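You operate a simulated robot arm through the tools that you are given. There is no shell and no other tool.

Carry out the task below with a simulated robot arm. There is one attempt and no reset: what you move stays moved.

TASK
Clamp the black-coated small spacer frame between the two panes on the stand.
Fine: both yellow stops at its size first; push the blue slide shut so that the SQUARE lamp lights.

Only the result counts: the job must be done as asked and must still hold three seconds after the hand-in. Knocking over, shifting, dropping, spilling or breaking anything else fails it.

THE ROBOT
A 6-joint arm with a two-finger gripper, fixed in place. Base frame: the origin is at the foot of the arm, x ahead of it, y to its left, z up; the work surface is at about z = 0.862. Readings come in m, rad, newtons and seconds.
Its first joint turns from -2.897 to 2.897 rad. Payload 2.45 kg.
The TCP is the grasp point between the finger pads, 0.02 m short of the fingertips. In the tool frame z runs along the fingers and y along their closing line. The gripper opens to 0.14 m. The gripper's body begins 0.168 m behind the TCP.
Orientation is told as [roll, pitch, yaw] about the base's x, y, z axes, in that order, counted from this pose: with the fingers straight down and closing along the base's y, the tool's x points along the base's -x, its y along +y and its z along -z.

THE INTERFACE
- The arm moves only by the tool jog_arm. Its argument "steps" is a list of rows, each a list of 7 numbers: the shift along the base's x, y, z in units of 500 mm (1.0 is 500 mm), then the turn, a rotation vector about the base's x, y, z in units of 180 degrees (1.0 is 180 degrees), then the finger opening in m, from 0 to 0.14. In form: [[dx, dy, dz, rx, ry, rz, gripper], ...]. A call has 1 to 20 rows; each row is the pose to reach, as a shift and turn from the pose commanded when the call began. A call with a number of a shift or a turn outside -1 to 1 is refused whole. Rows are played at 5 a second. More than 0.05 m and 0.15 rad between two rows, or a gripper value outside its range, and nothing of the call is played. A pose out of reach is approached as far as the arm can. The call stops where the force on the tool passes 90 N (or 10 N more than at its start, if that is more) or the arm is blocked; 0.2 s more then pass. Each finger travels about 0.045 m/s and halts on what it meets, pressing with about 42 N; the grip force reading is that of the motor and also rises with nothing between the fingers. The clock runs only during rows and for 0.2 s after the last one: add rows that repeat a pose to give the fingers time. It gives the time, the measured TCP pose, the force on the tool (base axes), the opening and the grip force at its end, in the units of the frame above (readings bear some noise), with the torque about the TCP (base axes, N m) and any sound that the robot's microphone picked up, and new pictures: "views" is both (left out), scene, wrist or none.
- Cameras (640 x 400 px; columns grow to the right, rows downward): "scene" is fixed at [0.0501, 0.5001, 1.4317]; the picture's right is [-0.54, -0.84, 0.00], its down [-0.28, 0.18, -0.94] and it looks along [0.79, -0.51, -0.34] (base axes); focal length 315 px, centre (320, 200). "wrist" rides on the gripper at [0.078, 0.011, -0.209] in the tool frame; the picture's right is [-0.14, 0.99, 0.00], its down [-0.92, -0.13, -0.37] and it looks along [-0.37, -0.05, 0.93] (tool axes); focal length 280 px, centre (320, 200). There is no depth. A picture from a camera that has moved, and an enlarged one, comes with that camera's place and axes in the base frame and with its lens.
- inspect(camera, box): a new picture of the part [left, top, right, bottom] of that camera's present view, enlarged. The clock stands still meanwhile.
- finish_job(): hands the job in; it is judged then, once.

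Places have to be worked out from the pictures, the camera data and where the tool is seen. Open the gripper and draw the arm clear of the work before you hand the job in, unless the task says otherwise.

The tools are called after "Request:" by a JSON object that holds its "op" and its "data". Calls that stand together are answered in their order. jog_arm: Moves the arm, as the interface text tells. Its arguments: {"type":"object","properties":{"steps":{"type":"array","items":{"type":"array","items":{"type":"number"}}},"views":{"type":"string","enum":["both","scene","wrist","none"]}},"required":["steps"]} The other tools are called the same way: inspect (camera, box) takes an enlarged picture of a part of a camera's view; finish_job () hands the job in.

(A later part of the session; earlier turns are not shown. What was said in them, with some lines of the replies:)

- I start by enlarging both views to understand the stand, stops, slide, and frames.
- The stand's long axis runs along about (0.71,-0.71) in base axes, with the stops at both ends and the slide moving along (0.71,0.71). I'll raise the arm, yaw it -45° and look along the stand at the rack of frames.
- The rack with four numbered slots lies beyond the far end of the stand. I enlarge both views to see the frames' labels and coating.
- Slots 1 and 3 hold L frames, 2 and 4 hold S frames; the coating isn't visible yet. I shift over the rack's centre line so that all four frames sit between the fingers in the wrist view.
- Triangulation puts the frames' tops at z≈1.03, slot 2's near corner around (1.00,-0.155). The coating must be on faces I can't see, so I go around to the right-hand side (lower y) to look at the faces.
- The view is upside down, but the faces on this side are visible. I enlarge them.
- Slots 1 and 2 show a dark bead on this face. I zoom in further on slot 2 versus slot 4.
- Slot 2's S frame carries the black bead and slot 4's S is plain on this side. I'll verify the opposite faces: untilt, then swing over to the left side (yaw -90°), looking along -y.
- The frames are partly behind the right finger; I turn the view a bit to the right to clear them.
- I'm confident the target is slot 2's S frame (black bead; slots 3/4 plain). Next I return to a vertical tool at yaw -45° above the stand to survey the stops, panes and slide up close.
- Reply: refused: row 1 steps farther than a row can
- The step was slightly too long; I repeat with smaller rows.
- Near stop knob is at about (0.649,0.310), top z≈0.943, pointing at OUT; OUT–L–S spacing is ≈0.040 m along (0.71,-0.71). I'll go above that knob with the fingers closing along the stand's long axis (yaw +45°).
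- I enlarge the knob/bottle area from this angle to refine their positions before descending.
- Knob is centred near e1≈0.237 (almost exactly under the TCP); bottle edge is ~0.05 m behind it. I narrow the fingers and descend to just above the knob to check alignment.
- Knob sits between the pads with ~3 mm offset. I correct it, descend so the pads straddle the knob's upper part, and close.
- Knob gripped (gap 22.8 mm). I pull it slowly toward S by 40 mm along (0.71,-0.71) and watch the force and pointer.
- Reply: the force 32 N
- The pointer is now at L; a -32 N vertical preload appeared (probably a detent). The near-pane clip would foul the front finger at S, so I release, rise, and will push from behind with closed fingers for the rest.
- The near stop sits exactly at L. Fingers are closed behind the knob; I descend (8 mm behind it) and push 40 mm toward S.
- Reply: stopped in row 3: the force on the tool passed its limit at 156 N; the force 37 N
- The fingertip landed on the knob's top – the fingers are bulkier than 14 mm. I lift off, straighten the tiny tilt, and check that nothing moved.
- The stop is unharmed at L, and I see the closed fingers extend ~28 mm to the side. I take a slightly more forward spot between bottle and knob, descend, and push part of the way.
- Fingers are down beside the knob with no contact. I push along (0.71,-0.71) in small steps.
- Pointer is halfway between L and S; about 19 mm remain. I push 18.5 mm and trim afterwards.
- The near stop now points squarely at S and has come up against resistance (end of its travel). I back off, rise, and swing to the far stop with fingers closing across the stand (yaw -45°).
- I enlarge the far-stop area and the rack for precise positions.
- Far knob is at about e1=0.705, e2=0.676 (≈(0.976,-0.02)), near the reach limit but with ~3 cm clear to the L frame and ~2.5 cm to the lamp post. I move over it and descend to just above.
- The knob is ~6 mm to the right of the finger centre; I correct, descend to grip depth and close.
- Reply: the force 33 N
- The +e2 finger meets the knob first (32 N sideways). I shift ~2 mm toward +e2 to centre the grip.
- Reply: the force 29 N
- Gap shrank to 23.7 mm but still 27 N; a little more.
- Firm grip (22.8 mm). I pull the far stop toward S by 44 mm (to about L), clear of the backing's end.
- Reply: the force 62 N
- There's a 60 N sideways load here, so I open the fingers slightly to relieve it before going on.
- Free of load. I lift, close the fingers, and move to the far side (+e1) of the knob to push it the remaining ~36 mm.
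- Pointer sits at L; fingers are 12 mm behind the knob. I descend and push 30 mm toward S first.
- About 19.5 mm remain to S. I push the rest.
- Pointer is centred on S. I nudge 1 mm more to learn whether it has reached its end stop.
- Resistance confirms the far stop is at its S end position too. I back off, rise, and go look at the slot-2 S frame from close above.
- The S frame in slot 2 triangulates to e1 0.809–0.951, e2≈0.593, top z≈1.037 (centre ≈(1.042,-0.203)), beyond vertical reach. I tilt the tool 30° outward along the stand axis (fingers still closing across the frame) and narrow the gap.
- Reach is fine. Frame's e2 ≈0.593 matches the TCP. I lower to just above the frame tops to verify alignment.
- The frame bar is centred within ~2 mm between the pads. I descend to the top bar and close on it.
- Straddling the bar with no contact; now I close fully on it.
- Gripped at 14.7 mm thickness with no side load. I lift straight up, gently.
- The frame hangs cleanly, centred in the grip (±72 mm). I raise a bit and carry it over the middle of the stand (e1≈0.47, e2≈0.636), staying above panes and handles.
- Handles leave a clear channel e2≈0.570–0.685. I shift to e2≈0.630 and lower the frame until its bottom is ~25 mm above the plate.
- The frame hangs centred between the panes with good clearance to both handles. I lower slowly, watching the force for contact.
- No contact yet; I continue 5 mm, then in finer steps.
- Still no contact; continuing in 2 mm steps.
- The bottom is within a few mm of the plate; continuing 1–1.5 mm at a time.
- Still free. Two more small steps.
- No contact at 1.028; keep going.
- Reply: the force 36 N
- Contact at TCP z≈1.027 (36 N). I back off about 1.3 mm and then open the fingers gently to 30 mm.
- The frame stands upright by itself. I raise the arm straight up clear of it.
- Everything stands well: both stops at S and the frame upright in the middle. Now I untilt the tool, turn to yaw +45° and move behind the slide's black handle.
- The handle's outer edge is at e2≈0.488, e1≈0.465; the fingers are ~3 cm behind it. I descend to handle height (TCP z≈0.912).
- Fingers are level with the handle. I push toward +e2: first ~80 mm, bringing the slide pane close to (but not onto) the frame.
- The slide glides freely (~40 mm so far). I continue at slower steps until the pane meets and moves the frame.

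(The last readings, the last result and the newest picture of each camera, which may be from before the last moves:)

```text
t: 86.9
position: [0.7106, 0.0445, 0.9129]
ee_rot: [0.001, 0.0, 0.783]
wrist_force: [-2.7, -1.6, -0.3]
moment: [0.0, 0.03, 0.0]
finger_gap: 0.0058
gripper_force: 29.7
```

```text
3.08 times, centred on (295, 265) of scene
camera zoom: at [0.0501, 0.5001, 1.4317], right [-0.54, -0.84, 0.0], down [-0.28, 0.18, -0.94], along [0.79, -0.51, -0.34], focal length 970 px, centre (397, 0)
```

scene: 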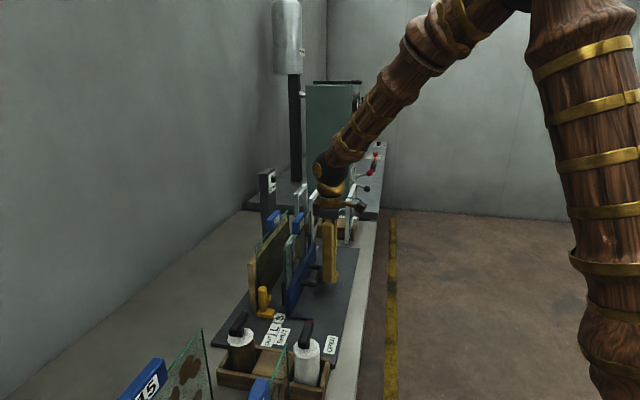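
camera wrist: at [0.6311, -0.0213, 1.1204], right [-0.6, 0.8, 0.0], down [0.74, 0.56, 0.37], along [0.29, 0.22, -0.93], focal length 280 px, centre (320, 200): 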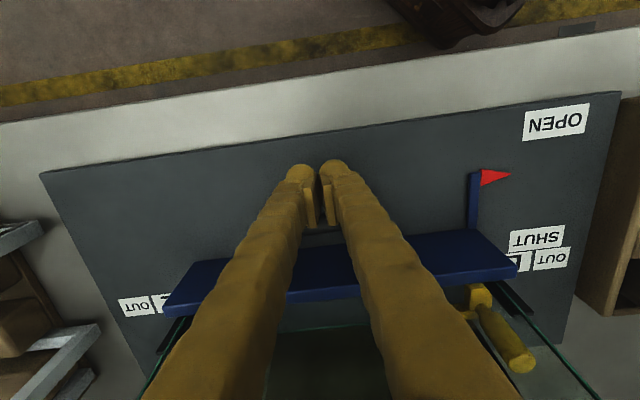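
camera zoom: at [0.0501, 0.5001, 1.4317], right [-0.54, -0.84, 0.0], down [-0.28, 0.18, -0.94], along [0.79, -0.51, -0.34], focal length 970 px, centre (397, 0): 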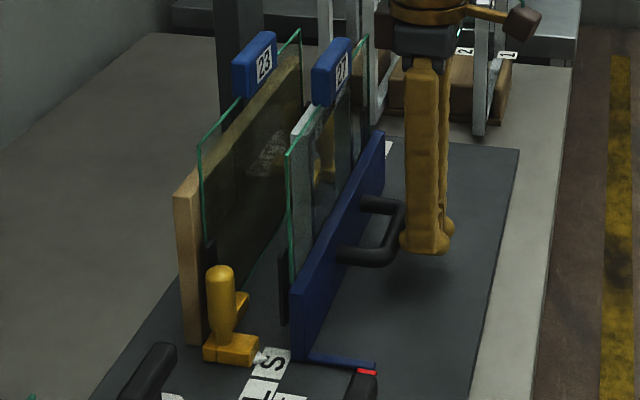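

The finger gap crept to 5.8 mm, so I check what's happening at the fingertips.

Request:
{"op": "inspect", "data": {"camera": "wrist", "box": [220, 100, 420, 260]}}

Request:
{"op": "inspect", "data": {"camera": "wrist", "box": [100, 150, 600, 400]}}

```text
2.50 times, centred on (320, 180) of wrist
camera zoom: at [0.6483, -0.0042, 1.1199], right [-0.6, 0.8, 0.0], down [0.74, 0.56, 0.37], along [0.29, 0.22, -0.93], focal length 701 px, centre (320, 250)
```

zoom: 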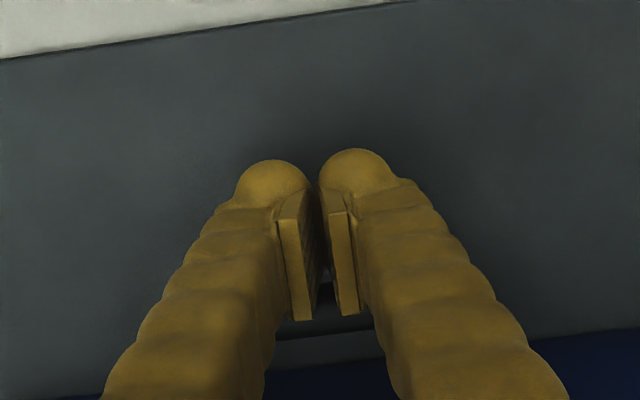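

```text
1.28 times, centred on (350, 275) of wrist
camera zoom: at [0.6483, -0.0042, 1.1199], right [-0.6, 0.8, 0.0], down [0.74, 0.56, 0.37], along [0.29, 0.22, -0.93], focal length 359 px, centre (282, 104)
```

zoom: 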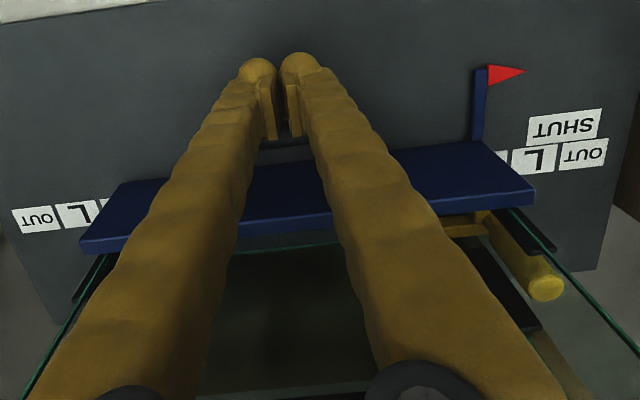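

Nothing abnormal there. I keep pushing slowly; next 17 mm.

Request:
{"op": "jog_arm", "data": {"steps": [[0.004, 0.004, 0, 0, 0, 0, 0], [0.008, 0.008, 0, 0, 0, 0, 0], [0.012, 0.012, 0, 0, 0, 0, 0], [0.016, 0.016, 0, 0, 0, 0, 0], [0.02, 0.02, 0, 0, 0, 0, 0], [0.024, 0.024, 0, 0, 0, 0, 0], [0.024, 0.024, 0, 0, 0, 0, 0]], "views": "scene"}}

Request:
{"op": "inspect", "data": {"camera": "scene", "box": [230, 200, 360, 330]}}

Request:
{"op": "inspect", "data": {"camera": "wrist", "box": [100, 150, 600, 400]}}

```text
t: 88.5
position: [0.7229, 0.0565, 0.9117]
ee_rot: [0.003, 0.0, 0.782]
wrist_force: [-2.7, -1.4, -0.3]
moment: [-0.04, 0.03, 0.0]
finger_gap: 0.0061
gripper_force: 29.2
```

scene: 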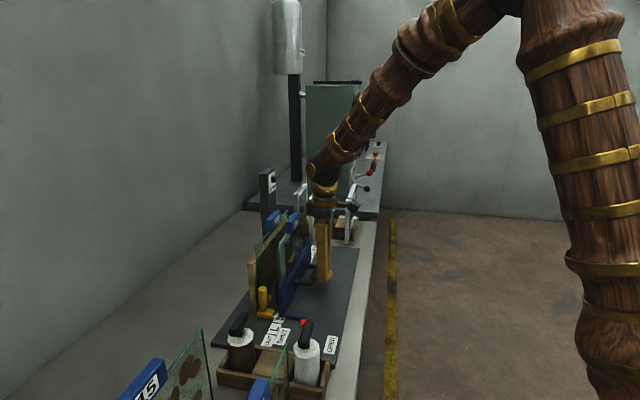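

```text
3.08 times, centred on (295, 265) of scene
camera zoom: at [0.0501, 0.5001, 1.4317], right [-0.54, -0.84, 0.0], down [-0.28, 0.18, -0.94], along [0.79, -0.51, -0.34], focal length 970 px, centre (397, 0)
```

zoom: 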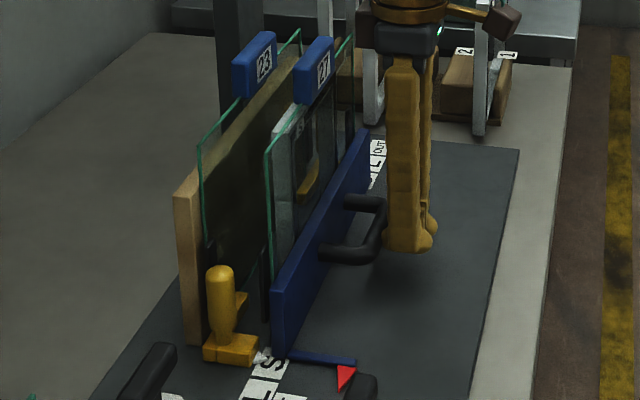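

```text
1.28 times, centred on (350, 275) of wrist
camera zoom: at [0.6605, 0.0078, 1.1194], right [-0.6, 0.8, 0.0], down [0.74, 0.56, 0.37], along [0.29, 0.22, -0.93], focal length 359 px, centre (282, 104)
```

zoom: 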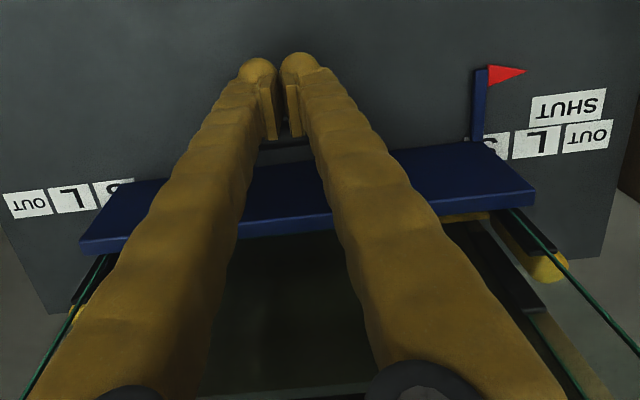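

The frame is being carried upright against the slide pane. I continue 15 mm more, watching force.

Request:
{"op": "jog_arm", "data": {"steps": [[0.004, 0.004, 0, 0, 0, 0, 0], [0.008, 0.008, 0, 0, 0, 0, 0], [0.012, 0.012, 0, 0, 0, 0, 0], [0.016, 0.016, 0, 0, 0, 0, 0], [0.02, 0.02, 0, 0, 0, 0, 0], [0.02, 0.02, 0, 0, 0, 0, 0]], "views": "scene"}}

Request:
{"op": "inspect", "data": {"camera": "scene", "box": [230, 200, 360, 330]}}

Request:
{"op": "inspect", "data": {"camera": "wrist", "box": [100, 150, 600, 400]}}

```text
t: 89.9
position: [0.7332, 0.0653, 0.9116]
ee_rot: [0.003, -0.001, 0.784]
wrist_force: [-0.9, -0.9, 0.6]
moment: [-0.02, -0.01, -0.01]
finger_gap: 0.006
gripper_force: 29.5
```

scene: 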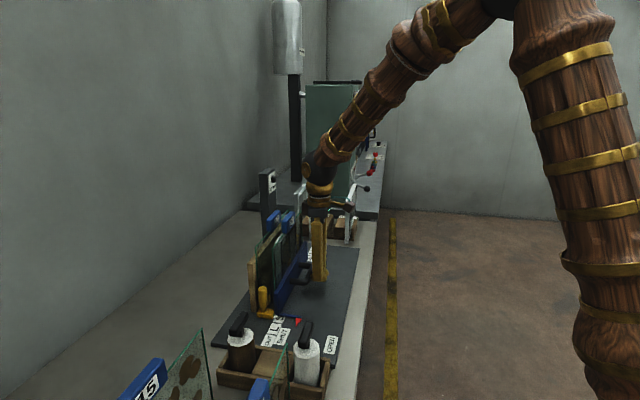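

```text
3.08 times, centred on (295, 265) of scene
camera zoom: at [0.0501, 0.5001, 1.4317], right [-0.54, -0.84, 0.0], down [-0.28, 0.18, -0.94], along [0.79, -0.51, -0.34], focal length 970 px, centre (397, 0)
```

zoom: 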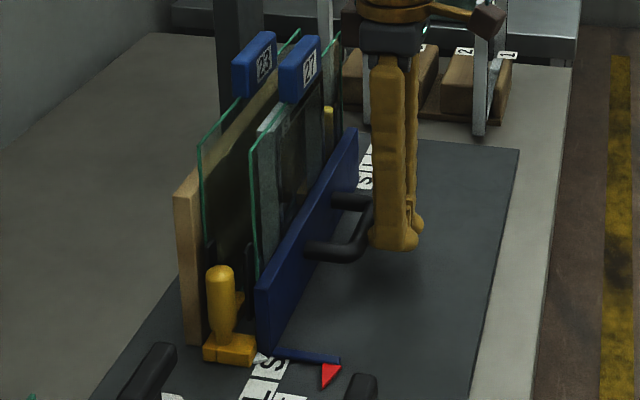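

```text
1.28 times, centred on (350, 275) of wrist
camera zoom: at [0.6703, 0.0171, 1.1191], right [-0.6, 0.8, 0.0], down [0.74, 0.56, 0.37], along [0.29, 0.22, -0.93], focal length 359 px, centre (282, 104)
```

zoom: 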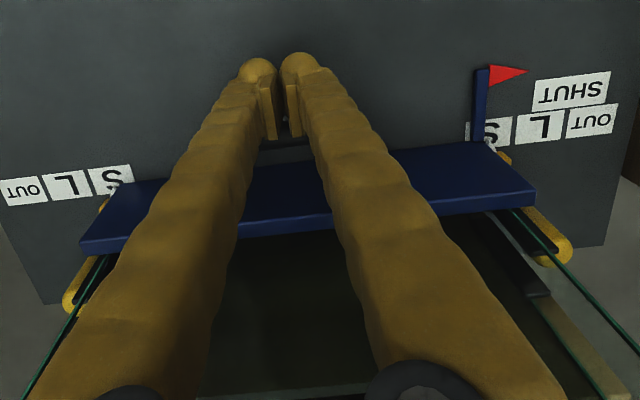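

Slide nearly at SHUT (roughly 15 mm to go). I continue in small steps.

Request:
{"op": "jog_arm", "data": {"steps": [[0.003, 0.003, 0, 0, 0, 0, 0], [0.006, 0.006, 0, 0, 0, 0, 0], [0.009, 0.009, 0, 0, 0, 0, 0], [0.012, 0.012, 0, 0, 0, 0, 0], [0.012, 0.012, 0, 0, 0, 0, 0]], "views": "scene"}}

Request:
{"op": "inspect", "data": {"camera": "scene", "box": [230, 160, 360, 330]}}

Request:
{"op": "inspect", "data": {"camera": "wrist", "box": [100, 150, 600, 400]}}

```text
t: 91.1
position: [0.7391, 0.0734, 0.9106]
ee_rot: [0.001, 0.0, 0.785]
wrist_force: [-0.6, -0.1, 0.0]
moment: [0.0, -0.02, 0.02]
finger_gap: 0.0
gripper_force: 29.4
```

scene: 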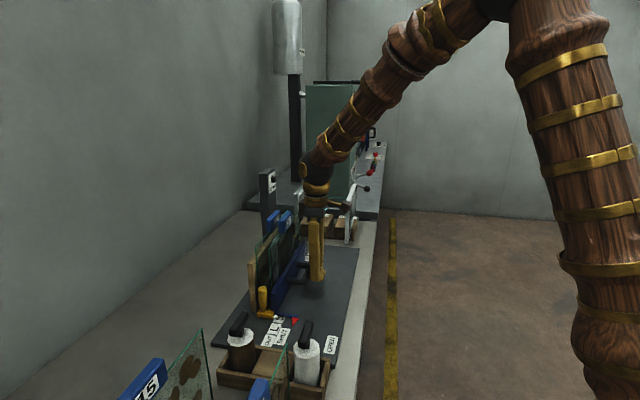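

```text
2.35 times, centred on (295, 245) of scene
camera zoom: at [0.0501, 0.5001, 1.4317], right [-0.54, -0.84, 0.0], down [-0.28, 0.18, -0.94], along [0.79, -0.51, -0.34], focal length 742 px, centre (379, 94)
```

zoom: 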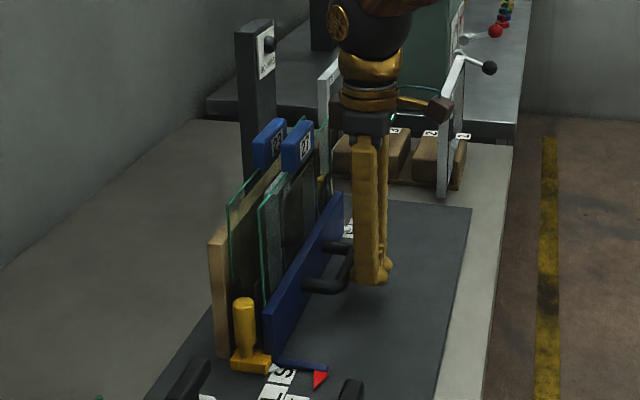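

```text
1.28 times, centred on (350, 275) of wrist
camera zoom: at [0.6761, 0.0238, 1.1192], right [-0.6, 0.8, 0.0], down [0.74, 0.56, 0.37], along [0.29, 0.22, -0.93], focal length 359 px, centre (282, 104)
```

zoom: 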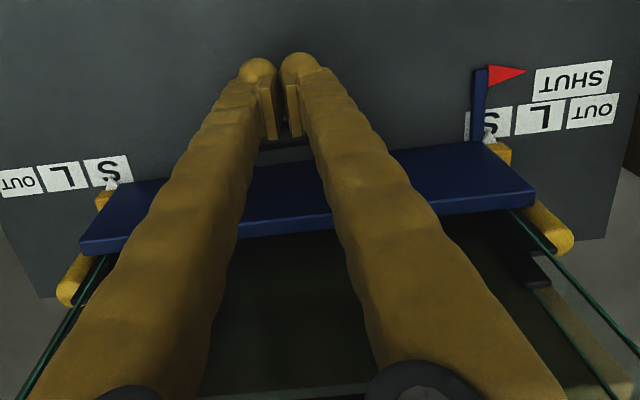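

Continuing in fine steps; lamp not lit yet.

Request:
{"op": "jog_arm", "data": {"steps": [[0.002, 0.002, 0, 0, 0, 0, 0], [0.004, 0.004, 0, 0, 0, 0, 0], [0.006, 0.006, 0, 0, 0, 0, 0], [0.008, 0.008, 0, 0, 0, 0, 0], [0.01, 0.01, 0, 0, 0, 0, 0], [0.01, 0.01, 0, 0, 0, 0, 0]], "views": "scene"}}

Request:
{"op": "inspect", "data": {"camera": "scene", "box": [230, 160, 360, 330]}}

Request:
{"op": "inspect", "data": {"camera": "wrist", "box": [100, 150, 600, 400]}}

```text
t: 92.5
position: [0.7441, 0.0776, 0.9121]
ee_rot: [0.003, 0.0, 0.784]
wrist_force: [0.2, -0.1, 0.6]
moment: [-0.02, 0.01, 0.01]
finger_gap: 0.0
gripper_force: 29.9
```

scene: 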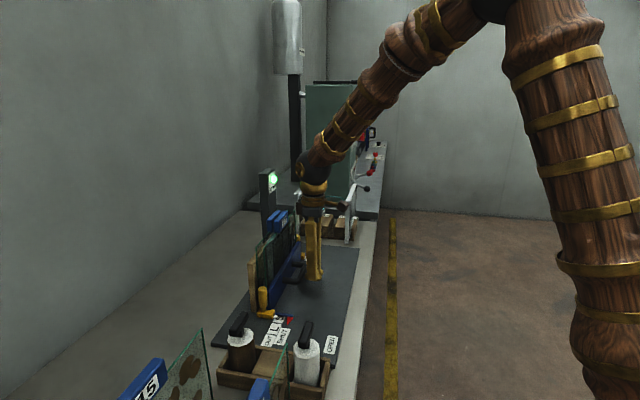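

```text
2.35 times, centred on (295, 245) of scene
camera zoom: at [0.0501, 0.5001, 1.4317], right [-0.54, -0.84, 0.0], down [-0.28, 0.18, -0.94], along [0.79, -0.51, -0.34], focal length 742 px, centre (379, 94)
```

zoom: 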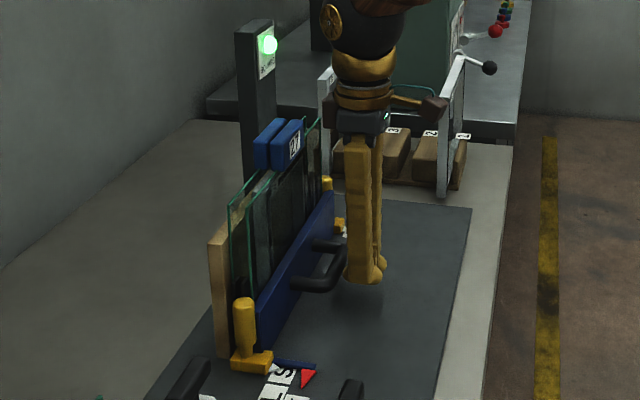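

```text
1.28 times, centred on (350, 275) of wrist
camera zoom: at [0.6815, 0.029, 1.1197], right [-0.6, 0.8, 0.0], down [0.74, 0.56, 0.37], along [0.29, 0.22, -0.93], focal length 359 px, centre (282, 104)
```

zoom: 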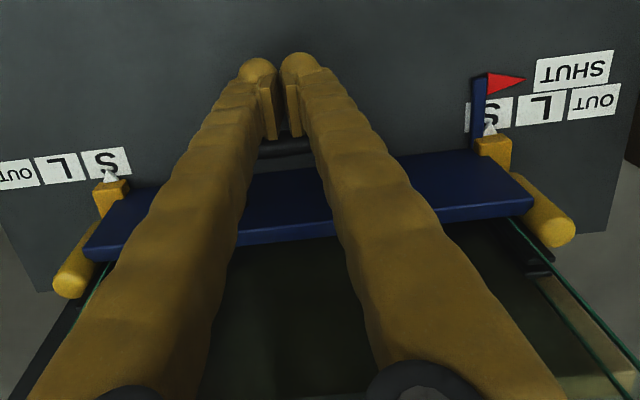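

The SQUARE lamp is lit green and the slide has snapped shut ahead of the fingers. I back away from the handle, rise clear, and recheck.

Request:
{"op": "jog_arm", "data": {"steps": [[-0.02, -0.02, 0, 0, 0, 0, 0], [-0.05, -0.05, 0, 0, 0, 0, 0], [-0.08, -0.08, 0, 0, 0, 0, 0], [-0.11, -0.11, 0.02, 0, 0, 0, 0], [-0.12, -0.12, 0.1, 0, 0, 0, 0], [-0.12, -0.12, 0.19, 0, 0, 0, 0], [-0.12, -0.12, 0.28, 0, 0, 0, 0.02], [-0.12, -0.12, 0.37, 0, 0, 0, 0.05], [-0.12, -0.12, 0.46, 0, 0, 0, 0.08], [-0.12, -0.12, 0.55, 0, 0, 0, 0.1], [-0.12, -0.12, 0.64, 0, 0, 0, 0.12], [-0.12, -0.18, 0.68, 0, 0, 0, 0.14], [-0.12, -0.26, 0.7, 0, 0, 0, 0.14], [-0.12, -0.34, 0.7, 0, 0, 0, 0.14], [-0.12, -0.34, 0.7, 0, 0, 0, 0.14]], "views": "both"}}

Request:
{"op": "inspect", "data": {"camera": "scene", "box": [220, 160, 380, 350]}}

Request:
{"op": "inspect", "data": {"camera": "wrist", "box": [160, 100, 480, 330]}}

```text
t: 95.7
position: [0.6836, -0.0917, 1.2621]
ee_rot: [0.001, -0.001, 0.785]
wrist_force: [-0.1, 0.2, 1.0]
moment: [0.0, -0.02, 0.0]
finger_gap: 0.1402
gripper_force: 0.0
camera wrist: at [0.6206, -0.1406, 1.4689], right [-0.6, 0.8, 0.0], down [0.74, 0.56, 0.37], along [0.29, 0.22, -0.93], focal length 280 px, centre (320, 200)
```

scene: 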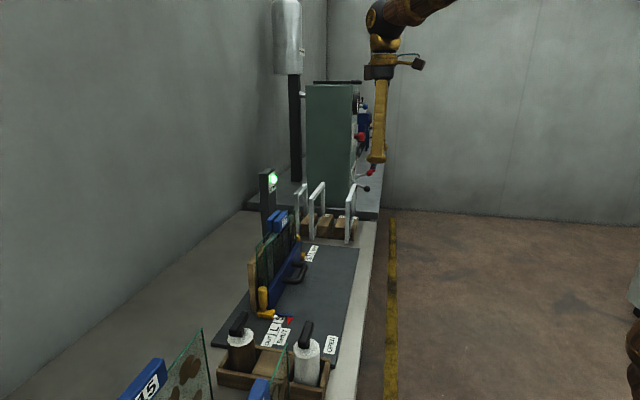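
wrist: 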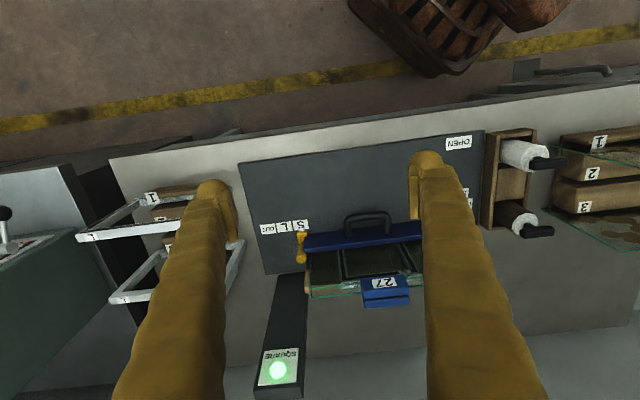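

```text
2.11 times, centred on (300, 255) of scene
camera zoom: at [0.0501, 0.5001, 1.4317], right [-0.54, -0.84, 0.0], down [-0.28, 0.18, -0.94], along [0.79, -0.51, -0.34], focal length 664 px, centre (362, 84)
```

zoom: 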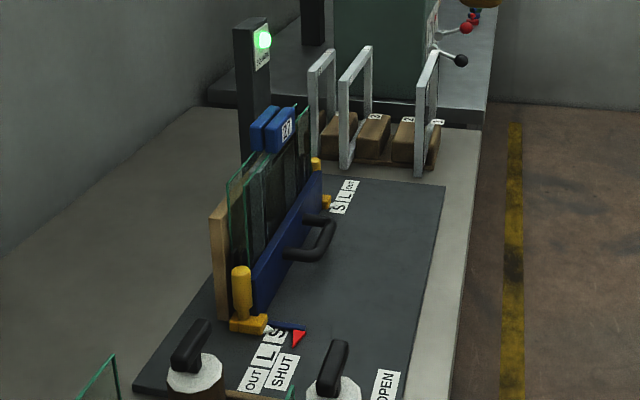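

```text
1.74 times, centred on (320, 215) of wrist
camera zoom: at [0.6206, -0.1406, 1.4689], right [-0.6, 0.8, 0.0], down [0.74, 0.56, 0.37], along [0.29, 0.22, -0.93], focal length 488 px, centre (320, 174)
```

zoom: 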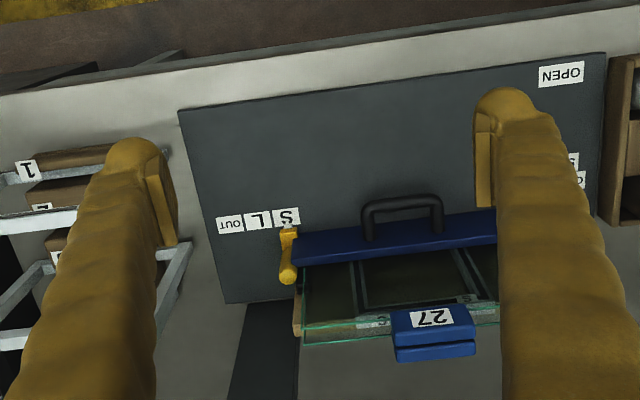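

The lamp stays lit several seconds after I let go. Both stops read S, the frame is clamped upright between panes 23 and 27, the other frames are untouched, and the gripper is open and clear. I hand the job in.

Request:
{"op": "finish_job", "data": {}}

```text
The job is handed in.
```

I clamped the black-coated small frame, which was in slot 2, between panes 23 and 27, and handed the job in. The result of the check was not shown to me.

- **Stops:** both yellow stops were moved to S first. Each came up against resistance there, with its pointer centred on the S label.
- **Slide:** it was pushed shut by its black handle. The green SQUARE lamp lit and was still on about three seconds after I let go.
- **Frame choice:** slots 2 and 4 both held small frames. Only slot 2 showed the black bead. I saw slot 4 clearly only from one side, where it was plain.
- **One bump:** while moving the near stop, a fingertip landed on top of its knob and the force briefly reached 156 N. The stop did not shift and worked normally afterwards.

In the last pictures the other frames and the bottle tray were in place. The gripper was open and clear of the stand.
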